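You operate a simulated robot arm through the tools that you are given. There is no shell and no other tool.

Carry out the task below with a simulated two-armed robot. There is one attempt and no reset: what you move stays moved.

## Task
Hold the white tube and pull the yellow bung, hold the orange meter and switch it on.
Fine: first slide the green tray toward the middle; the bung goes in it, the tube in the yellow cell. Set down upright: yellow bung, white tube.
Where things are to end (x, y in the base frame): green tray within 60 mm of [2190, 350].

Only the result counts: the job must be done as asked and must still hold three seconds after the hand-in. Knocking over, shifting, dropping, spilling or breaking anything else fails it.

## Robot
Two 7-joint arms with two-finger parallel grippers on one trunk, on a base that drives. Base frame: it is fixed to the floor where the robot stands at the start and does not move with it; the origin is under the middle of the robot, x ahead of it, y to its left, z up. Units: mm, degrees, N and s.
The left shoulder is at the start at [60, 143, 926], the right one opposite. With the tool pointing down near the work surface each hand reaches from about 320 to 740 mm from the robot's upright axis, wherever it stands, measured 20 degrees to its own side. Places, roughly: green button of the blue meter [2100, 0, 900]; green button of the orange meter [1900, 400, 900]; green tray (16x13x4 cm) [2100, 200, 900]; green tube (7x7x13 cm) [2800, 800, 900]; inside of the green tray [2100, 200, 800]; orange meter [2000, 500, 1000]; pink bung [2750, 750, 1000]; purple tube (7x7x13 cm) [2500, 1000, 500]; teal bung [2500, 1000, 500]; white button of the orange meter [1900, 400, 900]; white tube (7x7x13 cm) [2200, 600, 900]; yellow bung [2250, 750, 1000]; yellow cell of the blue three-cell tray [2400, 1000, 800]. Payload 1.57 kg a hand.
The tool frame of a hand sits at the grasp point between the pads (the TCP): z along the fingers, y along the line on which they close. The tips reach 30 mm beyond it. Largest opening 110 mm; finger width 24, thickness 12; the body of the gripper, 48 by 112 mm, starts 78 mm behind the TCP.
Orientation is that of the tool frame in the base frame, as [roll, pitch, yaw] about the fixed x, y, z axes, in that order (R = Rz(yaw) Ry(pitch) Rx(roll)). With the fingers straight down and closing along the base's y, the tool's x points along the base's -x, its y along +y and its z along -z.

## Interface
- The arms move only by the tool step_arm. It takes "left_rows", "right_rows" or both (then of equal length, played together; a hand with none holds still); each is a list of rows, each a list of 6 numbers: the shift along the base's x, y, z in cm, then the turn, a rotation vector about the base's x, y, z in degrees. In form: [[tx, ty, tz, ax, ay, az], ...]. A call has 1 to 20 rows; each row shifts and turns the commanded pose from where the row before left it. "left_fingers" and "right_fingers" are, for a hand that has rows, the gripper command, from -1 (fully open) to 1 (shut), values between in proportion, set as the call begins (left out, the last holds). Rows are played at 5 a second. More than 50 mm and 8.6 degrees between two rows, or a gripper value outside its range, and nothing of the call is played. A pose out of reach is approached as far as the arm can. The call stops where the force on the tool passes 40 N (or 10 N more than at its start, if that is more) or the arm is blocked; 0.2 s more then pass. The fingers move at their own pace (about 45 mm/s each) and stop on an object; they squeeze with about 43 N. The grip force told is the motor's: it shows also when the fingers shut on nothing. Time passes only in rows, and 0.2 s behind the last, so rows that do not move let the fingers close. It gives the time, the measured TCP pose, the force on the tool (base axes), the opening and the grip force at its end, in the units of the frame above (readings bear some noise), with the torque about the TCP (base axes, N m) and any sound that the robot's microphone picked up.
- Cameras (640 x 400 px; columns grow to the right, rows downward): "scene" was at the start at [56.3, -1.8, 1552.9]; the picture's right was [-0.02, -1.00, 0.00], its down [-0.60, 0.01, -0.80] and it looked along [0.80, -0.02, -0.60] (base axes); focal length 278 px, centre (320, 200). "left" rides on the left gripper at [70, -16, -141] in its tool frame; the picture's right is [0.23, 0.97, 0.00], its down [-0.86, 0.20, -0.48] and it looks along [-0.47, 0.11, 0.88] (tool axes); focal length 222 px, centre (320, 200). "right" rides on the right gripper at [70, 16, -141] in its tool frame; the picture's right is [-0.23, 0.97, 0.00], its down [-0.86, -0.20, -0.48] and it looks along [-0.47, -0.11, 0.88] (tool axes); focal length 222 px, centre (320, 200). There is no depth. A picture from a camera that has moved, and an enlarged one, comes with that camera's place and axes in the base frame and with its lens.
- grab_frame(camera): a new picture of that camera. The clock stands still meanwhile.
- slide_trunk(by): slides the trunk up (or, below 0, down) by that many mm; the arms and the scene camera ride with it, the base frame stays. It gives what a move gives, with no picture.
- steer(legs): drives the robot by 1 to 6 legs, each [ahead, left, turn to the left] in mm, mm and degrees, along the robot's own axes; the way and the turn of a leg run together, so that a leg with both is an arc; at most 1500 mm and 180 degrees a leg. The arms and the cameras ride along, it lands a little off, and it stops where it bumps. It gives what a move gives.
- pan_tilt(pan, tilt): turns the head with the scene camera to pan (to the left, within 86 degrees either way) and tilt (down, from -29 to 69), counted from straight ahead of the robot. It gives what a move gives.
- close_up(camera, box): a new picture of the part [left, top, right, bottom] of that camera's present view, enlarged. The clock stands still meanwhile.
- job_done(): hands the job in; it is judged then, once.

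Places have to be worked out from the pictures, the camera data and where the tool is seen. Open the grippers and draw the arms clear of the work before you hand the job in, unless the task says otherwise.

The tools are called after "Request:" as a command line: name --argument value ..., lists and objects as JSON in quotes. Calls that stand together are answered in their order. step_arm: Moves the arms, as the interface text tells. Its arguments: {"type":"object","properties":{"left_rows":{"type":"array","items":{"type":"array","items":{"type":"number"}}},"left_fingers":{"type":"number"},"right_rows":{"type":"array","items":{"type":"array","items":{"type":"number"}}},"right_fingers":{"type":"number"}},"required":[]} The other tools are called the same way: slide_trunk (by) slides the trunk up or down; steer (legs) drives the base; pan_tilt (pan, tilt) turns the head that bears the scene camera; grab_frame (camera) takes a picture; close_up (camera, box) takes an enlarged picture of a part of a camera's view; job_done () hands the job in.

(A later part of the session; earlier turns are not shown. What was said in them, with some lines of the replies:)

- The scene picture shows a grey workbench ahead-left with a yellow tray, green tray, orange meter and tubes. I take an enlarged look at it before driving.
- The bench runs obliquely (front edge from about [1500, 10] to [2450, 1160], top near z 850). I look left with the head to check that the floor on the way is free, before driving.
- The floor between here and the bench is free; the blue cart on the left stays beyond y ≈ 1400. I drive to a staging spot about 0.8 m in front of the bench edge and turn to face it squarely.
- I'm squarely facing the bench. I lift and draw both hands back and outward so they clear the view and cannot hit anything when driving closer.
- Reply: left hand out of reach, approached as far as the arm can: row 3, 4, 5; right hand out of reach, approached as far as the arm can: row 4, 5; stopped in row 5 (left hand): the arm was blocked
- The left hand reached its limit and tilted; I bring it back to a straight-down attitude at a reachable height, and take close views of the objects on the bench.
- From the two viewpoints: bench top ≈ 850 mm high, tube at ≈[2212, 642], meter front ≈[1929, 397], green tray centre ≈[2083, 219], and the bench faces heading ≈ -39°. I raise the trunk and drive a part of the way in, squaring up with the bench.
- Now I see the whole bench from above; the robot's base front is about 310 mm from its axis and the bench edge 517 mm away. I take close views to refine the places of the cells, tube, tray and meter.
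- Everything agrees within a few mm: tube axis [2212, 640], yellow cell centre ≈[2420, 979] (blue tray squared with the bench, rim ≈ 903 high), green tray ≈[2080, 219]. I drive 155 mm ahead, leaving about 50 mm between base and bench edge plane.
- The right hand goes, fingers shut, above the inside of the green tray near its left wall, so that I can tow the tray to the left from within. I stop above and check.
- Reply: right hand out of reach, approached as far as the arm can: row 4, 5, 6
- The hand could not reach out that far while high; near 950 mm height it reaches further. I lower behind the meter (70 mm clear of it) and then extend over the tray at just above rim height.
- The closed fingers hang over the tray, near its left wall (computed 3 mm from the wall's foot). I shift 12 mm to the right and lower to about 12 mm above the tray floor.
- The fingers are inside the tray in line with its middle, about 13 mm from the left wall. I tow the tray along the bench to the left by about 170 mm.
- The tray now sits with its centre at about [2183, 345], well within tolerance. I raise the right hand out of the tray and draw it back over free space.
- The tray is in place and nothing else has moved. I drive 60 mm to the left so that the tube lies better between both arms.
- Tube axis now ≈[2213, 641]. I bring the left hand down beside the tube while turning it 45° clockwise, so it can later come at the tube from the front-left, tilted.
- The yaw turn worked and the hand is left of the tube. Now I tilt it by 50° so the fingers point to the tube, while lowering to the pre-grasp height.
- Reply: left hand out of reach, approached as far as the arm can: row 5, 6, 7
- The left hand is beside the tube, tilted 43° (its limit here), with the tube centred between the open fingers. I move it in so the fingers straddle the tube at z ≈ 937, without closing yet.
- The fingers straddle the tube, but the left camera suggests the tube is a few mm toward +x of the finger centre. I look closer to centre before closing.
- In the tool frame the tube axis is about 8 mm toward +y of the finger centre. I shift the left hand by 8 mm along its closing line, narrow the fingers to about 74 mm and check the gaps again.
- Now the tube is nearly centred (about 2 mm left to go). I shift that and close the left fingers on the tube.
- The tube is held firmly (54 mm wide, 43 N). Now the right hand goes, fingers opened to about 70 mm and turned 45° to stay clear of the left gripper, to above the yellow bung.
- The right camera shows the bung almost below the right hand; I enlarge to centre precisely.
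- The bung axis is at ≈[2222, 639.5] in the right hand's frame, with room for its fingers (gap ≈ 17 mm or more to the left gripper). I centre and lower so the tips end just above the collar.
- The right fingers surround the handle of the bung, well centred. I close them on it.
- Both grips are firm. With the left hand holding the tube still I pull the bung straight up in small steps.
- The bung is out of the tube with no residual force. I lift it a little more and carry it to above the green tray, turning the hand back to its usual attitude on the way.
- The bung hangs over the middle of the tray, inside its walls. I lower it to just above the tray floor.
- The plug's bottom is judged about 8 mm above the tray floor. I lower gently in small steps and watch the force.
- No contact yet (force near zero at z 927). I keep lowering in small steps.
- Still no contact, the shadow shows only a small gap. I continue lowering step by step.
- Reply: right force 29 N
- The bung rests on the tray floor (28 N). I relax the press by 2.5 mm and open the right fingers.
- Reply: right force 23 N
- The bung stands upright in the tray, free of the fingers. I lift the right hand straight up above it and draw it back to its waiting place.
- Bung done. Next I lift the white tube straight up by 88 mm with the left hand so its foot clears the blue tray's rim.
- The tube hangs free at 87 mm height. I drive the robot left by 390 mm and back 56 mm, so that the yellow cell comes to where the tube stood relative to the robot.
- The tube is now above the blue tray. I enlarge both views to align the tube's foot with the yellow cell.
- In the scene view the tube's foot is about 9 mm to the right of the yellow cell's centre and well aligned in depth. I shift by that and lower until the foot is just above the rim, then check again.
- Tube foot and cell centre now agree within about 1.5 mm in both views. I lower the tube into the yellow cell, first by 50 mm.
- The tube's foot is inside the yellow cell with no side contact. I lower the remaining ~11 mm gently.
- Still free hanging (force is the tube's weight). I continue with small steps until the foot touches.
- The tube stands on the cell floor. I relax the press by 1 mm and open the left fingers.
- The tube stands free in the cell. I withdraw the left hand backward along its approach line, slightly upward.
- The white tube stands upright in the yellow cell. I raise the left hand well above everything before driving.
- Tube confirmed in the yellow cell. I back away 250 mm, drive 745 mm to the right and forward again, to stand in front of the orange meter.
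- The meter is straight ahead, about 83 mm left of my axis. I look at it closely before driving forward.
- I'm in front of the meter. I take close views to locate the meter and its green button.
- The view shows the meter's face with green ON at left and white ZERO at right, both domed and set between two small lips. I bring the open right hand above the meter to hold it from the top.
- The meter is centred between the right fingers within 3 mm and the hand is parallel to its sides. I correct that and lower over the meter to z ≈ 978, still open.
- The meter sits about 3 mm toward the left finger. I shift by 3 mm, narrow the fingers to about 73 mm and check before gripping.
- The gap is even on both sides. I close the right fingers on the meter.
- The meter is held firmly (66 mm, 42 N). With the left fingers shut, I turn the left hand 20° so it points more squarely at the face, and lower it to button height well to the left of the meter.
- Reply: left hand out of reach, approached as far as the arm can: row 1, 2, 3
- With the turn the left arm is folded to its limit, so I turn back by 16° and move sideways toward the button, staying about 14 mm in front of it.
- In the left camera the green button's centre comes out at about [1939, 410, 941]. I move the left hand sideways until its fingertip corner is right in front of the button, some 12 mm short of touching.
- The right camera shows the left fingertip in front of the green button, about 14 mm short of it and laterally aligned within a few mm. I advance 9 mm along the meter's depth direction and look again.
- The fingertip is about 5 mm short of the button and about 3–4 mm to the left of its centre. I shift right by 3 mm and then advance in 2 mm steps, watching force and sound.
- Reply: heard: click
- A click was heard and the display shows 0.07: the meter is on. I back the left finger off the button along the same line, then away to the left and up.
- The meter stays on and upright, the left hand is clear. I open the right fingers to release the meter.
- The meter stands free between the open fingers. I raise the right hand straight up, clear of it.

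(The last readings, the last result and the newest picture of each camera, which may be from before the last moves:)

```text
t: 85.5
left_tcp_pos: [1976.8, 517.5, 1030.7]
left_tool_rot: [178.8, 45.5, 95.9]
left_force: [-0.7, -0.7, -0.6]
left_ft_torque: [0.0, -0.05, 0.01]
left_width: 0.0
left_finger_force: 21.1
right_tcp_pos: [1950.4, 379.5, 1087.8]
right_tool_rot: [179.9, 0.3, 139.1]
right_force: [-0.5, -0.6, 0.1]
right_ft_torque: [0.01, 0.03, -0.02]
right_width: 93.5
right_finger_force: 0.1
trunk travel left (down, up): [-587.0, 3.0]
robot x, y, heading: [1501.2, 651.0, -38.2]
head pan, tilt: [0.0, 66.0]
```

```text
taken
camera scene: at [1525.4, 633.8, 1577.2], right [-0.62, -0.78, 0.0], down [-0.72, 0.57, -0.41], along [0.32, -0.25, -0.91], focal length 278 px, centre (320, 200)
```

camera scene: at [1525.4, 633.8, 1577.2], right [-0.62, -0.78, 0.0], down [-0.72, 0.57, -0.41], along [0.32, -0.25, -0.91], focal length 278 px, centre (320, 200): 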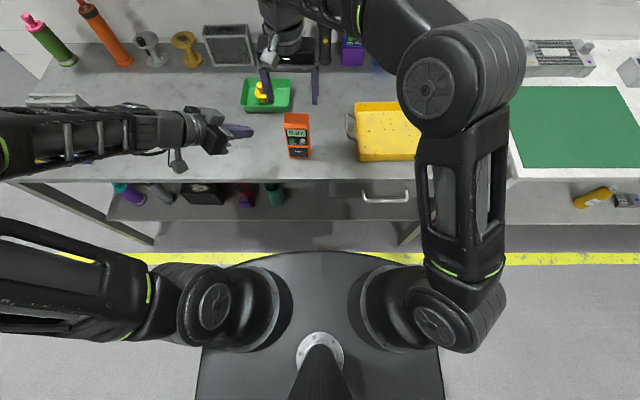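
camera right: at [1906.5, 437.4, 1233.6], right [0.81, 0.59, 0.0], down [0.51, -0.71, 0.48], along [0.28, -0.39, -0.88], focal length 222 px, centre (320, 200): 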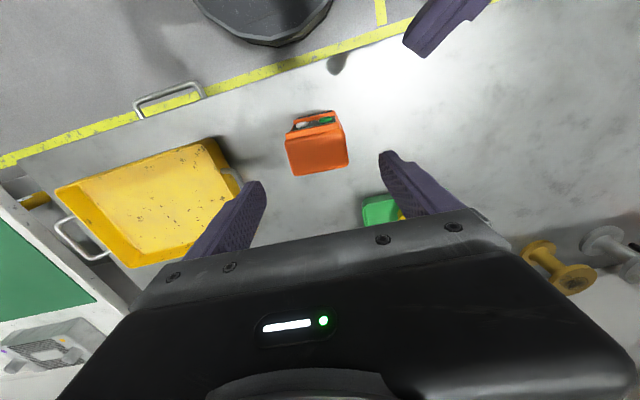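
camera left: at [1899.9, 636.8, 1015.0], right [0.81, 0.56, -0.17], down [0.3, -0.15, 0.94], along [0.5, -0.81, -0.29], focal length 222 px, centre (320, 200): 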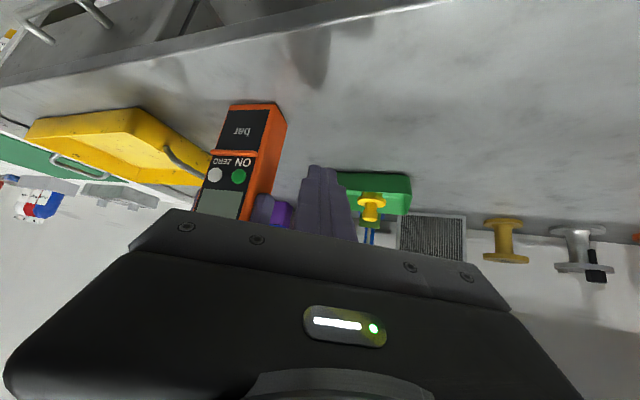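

Both hands are free of the objects. I draw the right hand back to the right, open both grippers, and then back the robot away from the bench.

Request:
step_arm --right_rows '[[-3.0, -2.65, 0, 0, 0, 0], [-3.0, -2.65, 0, 0, 0, 0], [-3.0, -2.65, 0, 0, 0, 0], [-3.0, -2.65, 0, 0, 0, 0], [-3.0, -2.65, 0, 0, 0, 0], [-3.0, -2.65, 0, 0, 0, 0]]' --right_fingers -1 --left_rows '[[0, 0, 0.5, 0, 0, 0], [0, 0, 0.5, 0, 0, 0], [0, 0, 0.5, 0, 0, 0], [0, 0, 0.5, 0, 0, 0], [0, 0, 0, 0, 0, 0], [0, 0, 0, 0, 0, 0]]' --left_fingers -1

Request:
steer --legs '[[-350, 0, 0]]'

Request:
pan_tilt --pan 5 --tilt 48

Request:
grab_frame --camera "scene"

```text
t: 86.9
left_tcp_pos: [1974.4, 516.4, 1050.0]
left_tool_rot: [178.8, 45.5, 95.9]
left_force: [-0.5, -1.4, -0.3]
left_ft_torque: [0.01, -0.04, 0.02]
left_width: 109.9
left_finger_force: 0.0
right_tcp_pos: [1767.1, 222.9, 1086.0]
right_tool_rot: [180.0, 0.3, 139.1]
right_force: [-0.5, 0.2, -0.2]
right_ft_torque: [0.01, 0.01, 0.02]
right_width: 110.0
right_finger_force: 0.1
trunk travel left (down, up): [-587.0, 3.0]
robot x, y, heading: [1500.1, 648.3, -38.5]
head pan, tilt: [0.0, 66.0]
```

```text
t: 89.2
left_tcp_pos: [1693.0, 738.6, 1049.6]
left_tool_rot: [178.9, 45.5, 95.7]
left_force: [-0.8, -0.9, 0.4]
left_ft_torque: [-0.03, 0.0, 0.0]
left_width: 110.1
left_finger_force: 0.0
right_tcp_pos: [1486.8, 447.5, 1088.3]
right_tool_rot: [-179.9, 0.4, 139.0]
right_force: [-1.2, 0.2, 0.0]
right_ft_torque: [0.02, -0.05, -0.02]
right_width: 110.2
right_finger_force: 0.0
trunk travel left (down, up): [-587.0, 3.0]
robot x, y, heading: [1220.2, 875.1, -38.4]
head pan, tilt: [0.0, 66.0]
```

```text
t: 90.1
left_tcp_pos: [1693.5, 739.0, 1049.7]
left_tool_rot: [178.9, 45.4, 95.7]
left_force: [0.4, 0.2, -0.5]
left_ft_torque: [0.0, 0.02, 0.0]
left_width: 110.2
left_finger_force: 0.1
right_tcp_pos: [1486.6, 447.6, 1087.0]
right_tool_rot: [-180.0, 0.2, 139.0]
right_force: [0.2, -0.3, 0.1]
right_ft_torque: [-0.04, 0.03, 0.01]
right_width: 109.8
right_finger_force: 0.1
trunk travel left (down, up): [-587.0, 3.0]
robot x, y, heading: [1221.3, 875.6, -38.4]
head pan, tilt: [5.0, 48.0]
```

```text
taken
camera scene: at [1262.6, 851.1, 1599.1], right [-0.55, -0.83, 0.0], down [-0.62, 0.41, -0.67], along [0.56, -0.37, -0.74], focal length 278 px, centre (320, 200)
```

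scene: 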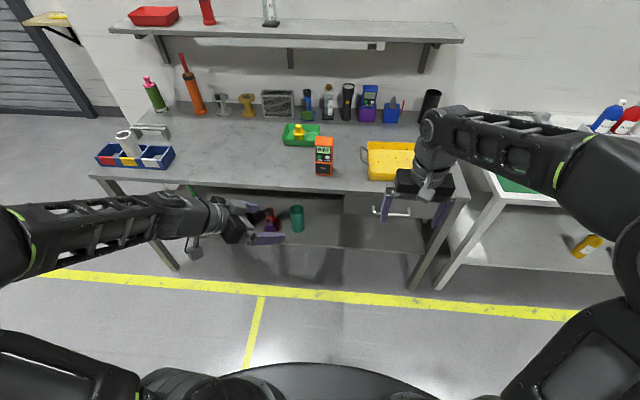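

The robot is clear of the bench. I check the final state of all objects in close views before handing in.

Request:
close_up --camera "scene" --box '[80, 110, 200, 185]'

Request:
close_up --camera "scene" --box '[260, 100, 380, 185]'

Request:
close_up --camera "scene" --box '[120, 60, 460, 200]'

```text
5.33 times, centred on (140, 148) of scene
camera zoom: at [1262.6, 851.1, 1599.1], right [-0.55, -0.83, 0.0], down [-0.62, 0.41, -0.67], along [0.56, -0.37, -0.74], focal length 1483 px, centre (1280, 480)
```

zoom: 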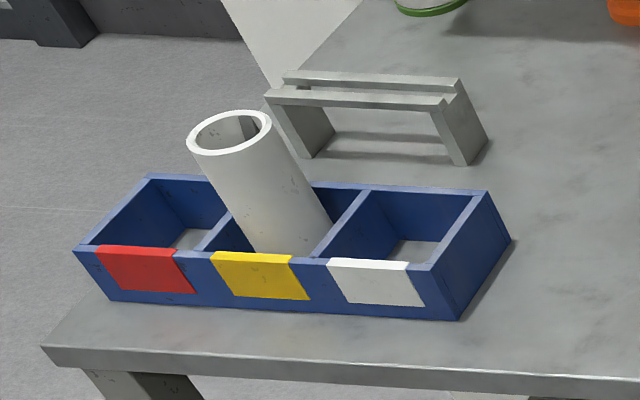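

```text
4.71 times, centred on (320, 142) of scene
camera zoom: at [1262.6, 851.1, 1599.1], right [-0.55, -0.83, 0.0], down [-0.62, 0.41, -0.67], along [0.56, -0.37, -0.74], focal length 1309 px, centre (320, 471)
```

zoom: 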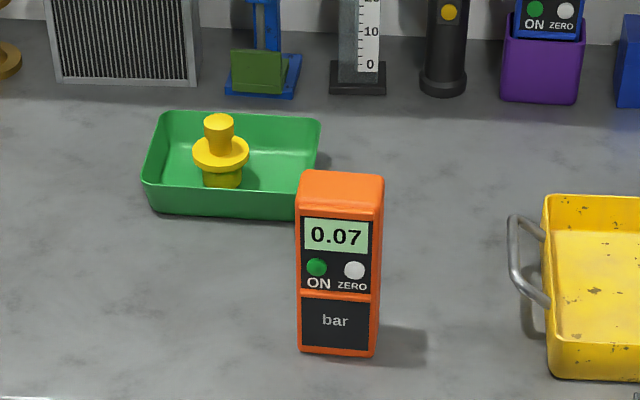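

```text
1.88 times, centred on (290, 130) of scene
camera zoom: at [1262.6, 851.1, 1599.1], right [-0.55, -0.83, 0.0], down [-0.62, 0.41, -0.67], along [0.56, -0.37, -0.74], focal length 524 px, centre (376, 332)
```

zoom: 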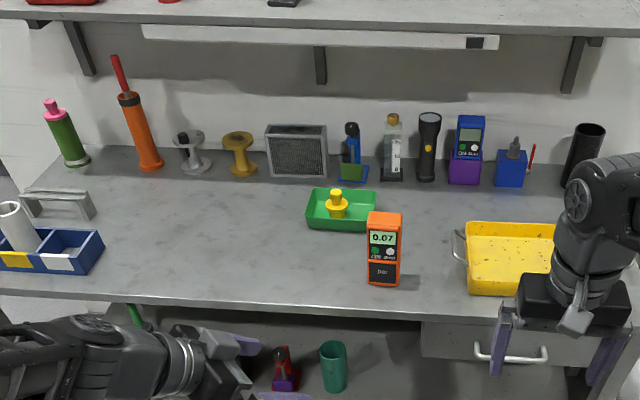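

The tube stands in the yellow cell and the bung upright in the green tray, which is at about [2186, 350]. The orange meter is on, and nothing else has moved. Both grippers are open and clear of the bench, so I hand in.

Request:
job_done

```text
The job is handed in.
```

The job is done and handed in. I checked the final state in close views just before handing in, but I have not seen the judge's result.

- **Green tray:** I slid it toward the middle first. Its centre is now at about [2186, 350], a few mm from the target of [2190, 350].
- **Yellow bung:** I pulled it while the left hand held the white tube. It stands upright in the green tray.
- **White tube:** It stands upright in the yellow cell of the blue tray.
- **Orange meter:** The right hand held it while the left hand pressed the green button once. There was a click and the display reads 0.07.

In the last pictures nothing else had moved or fallen. Both grippers are open and the robot is backed away from the bench.
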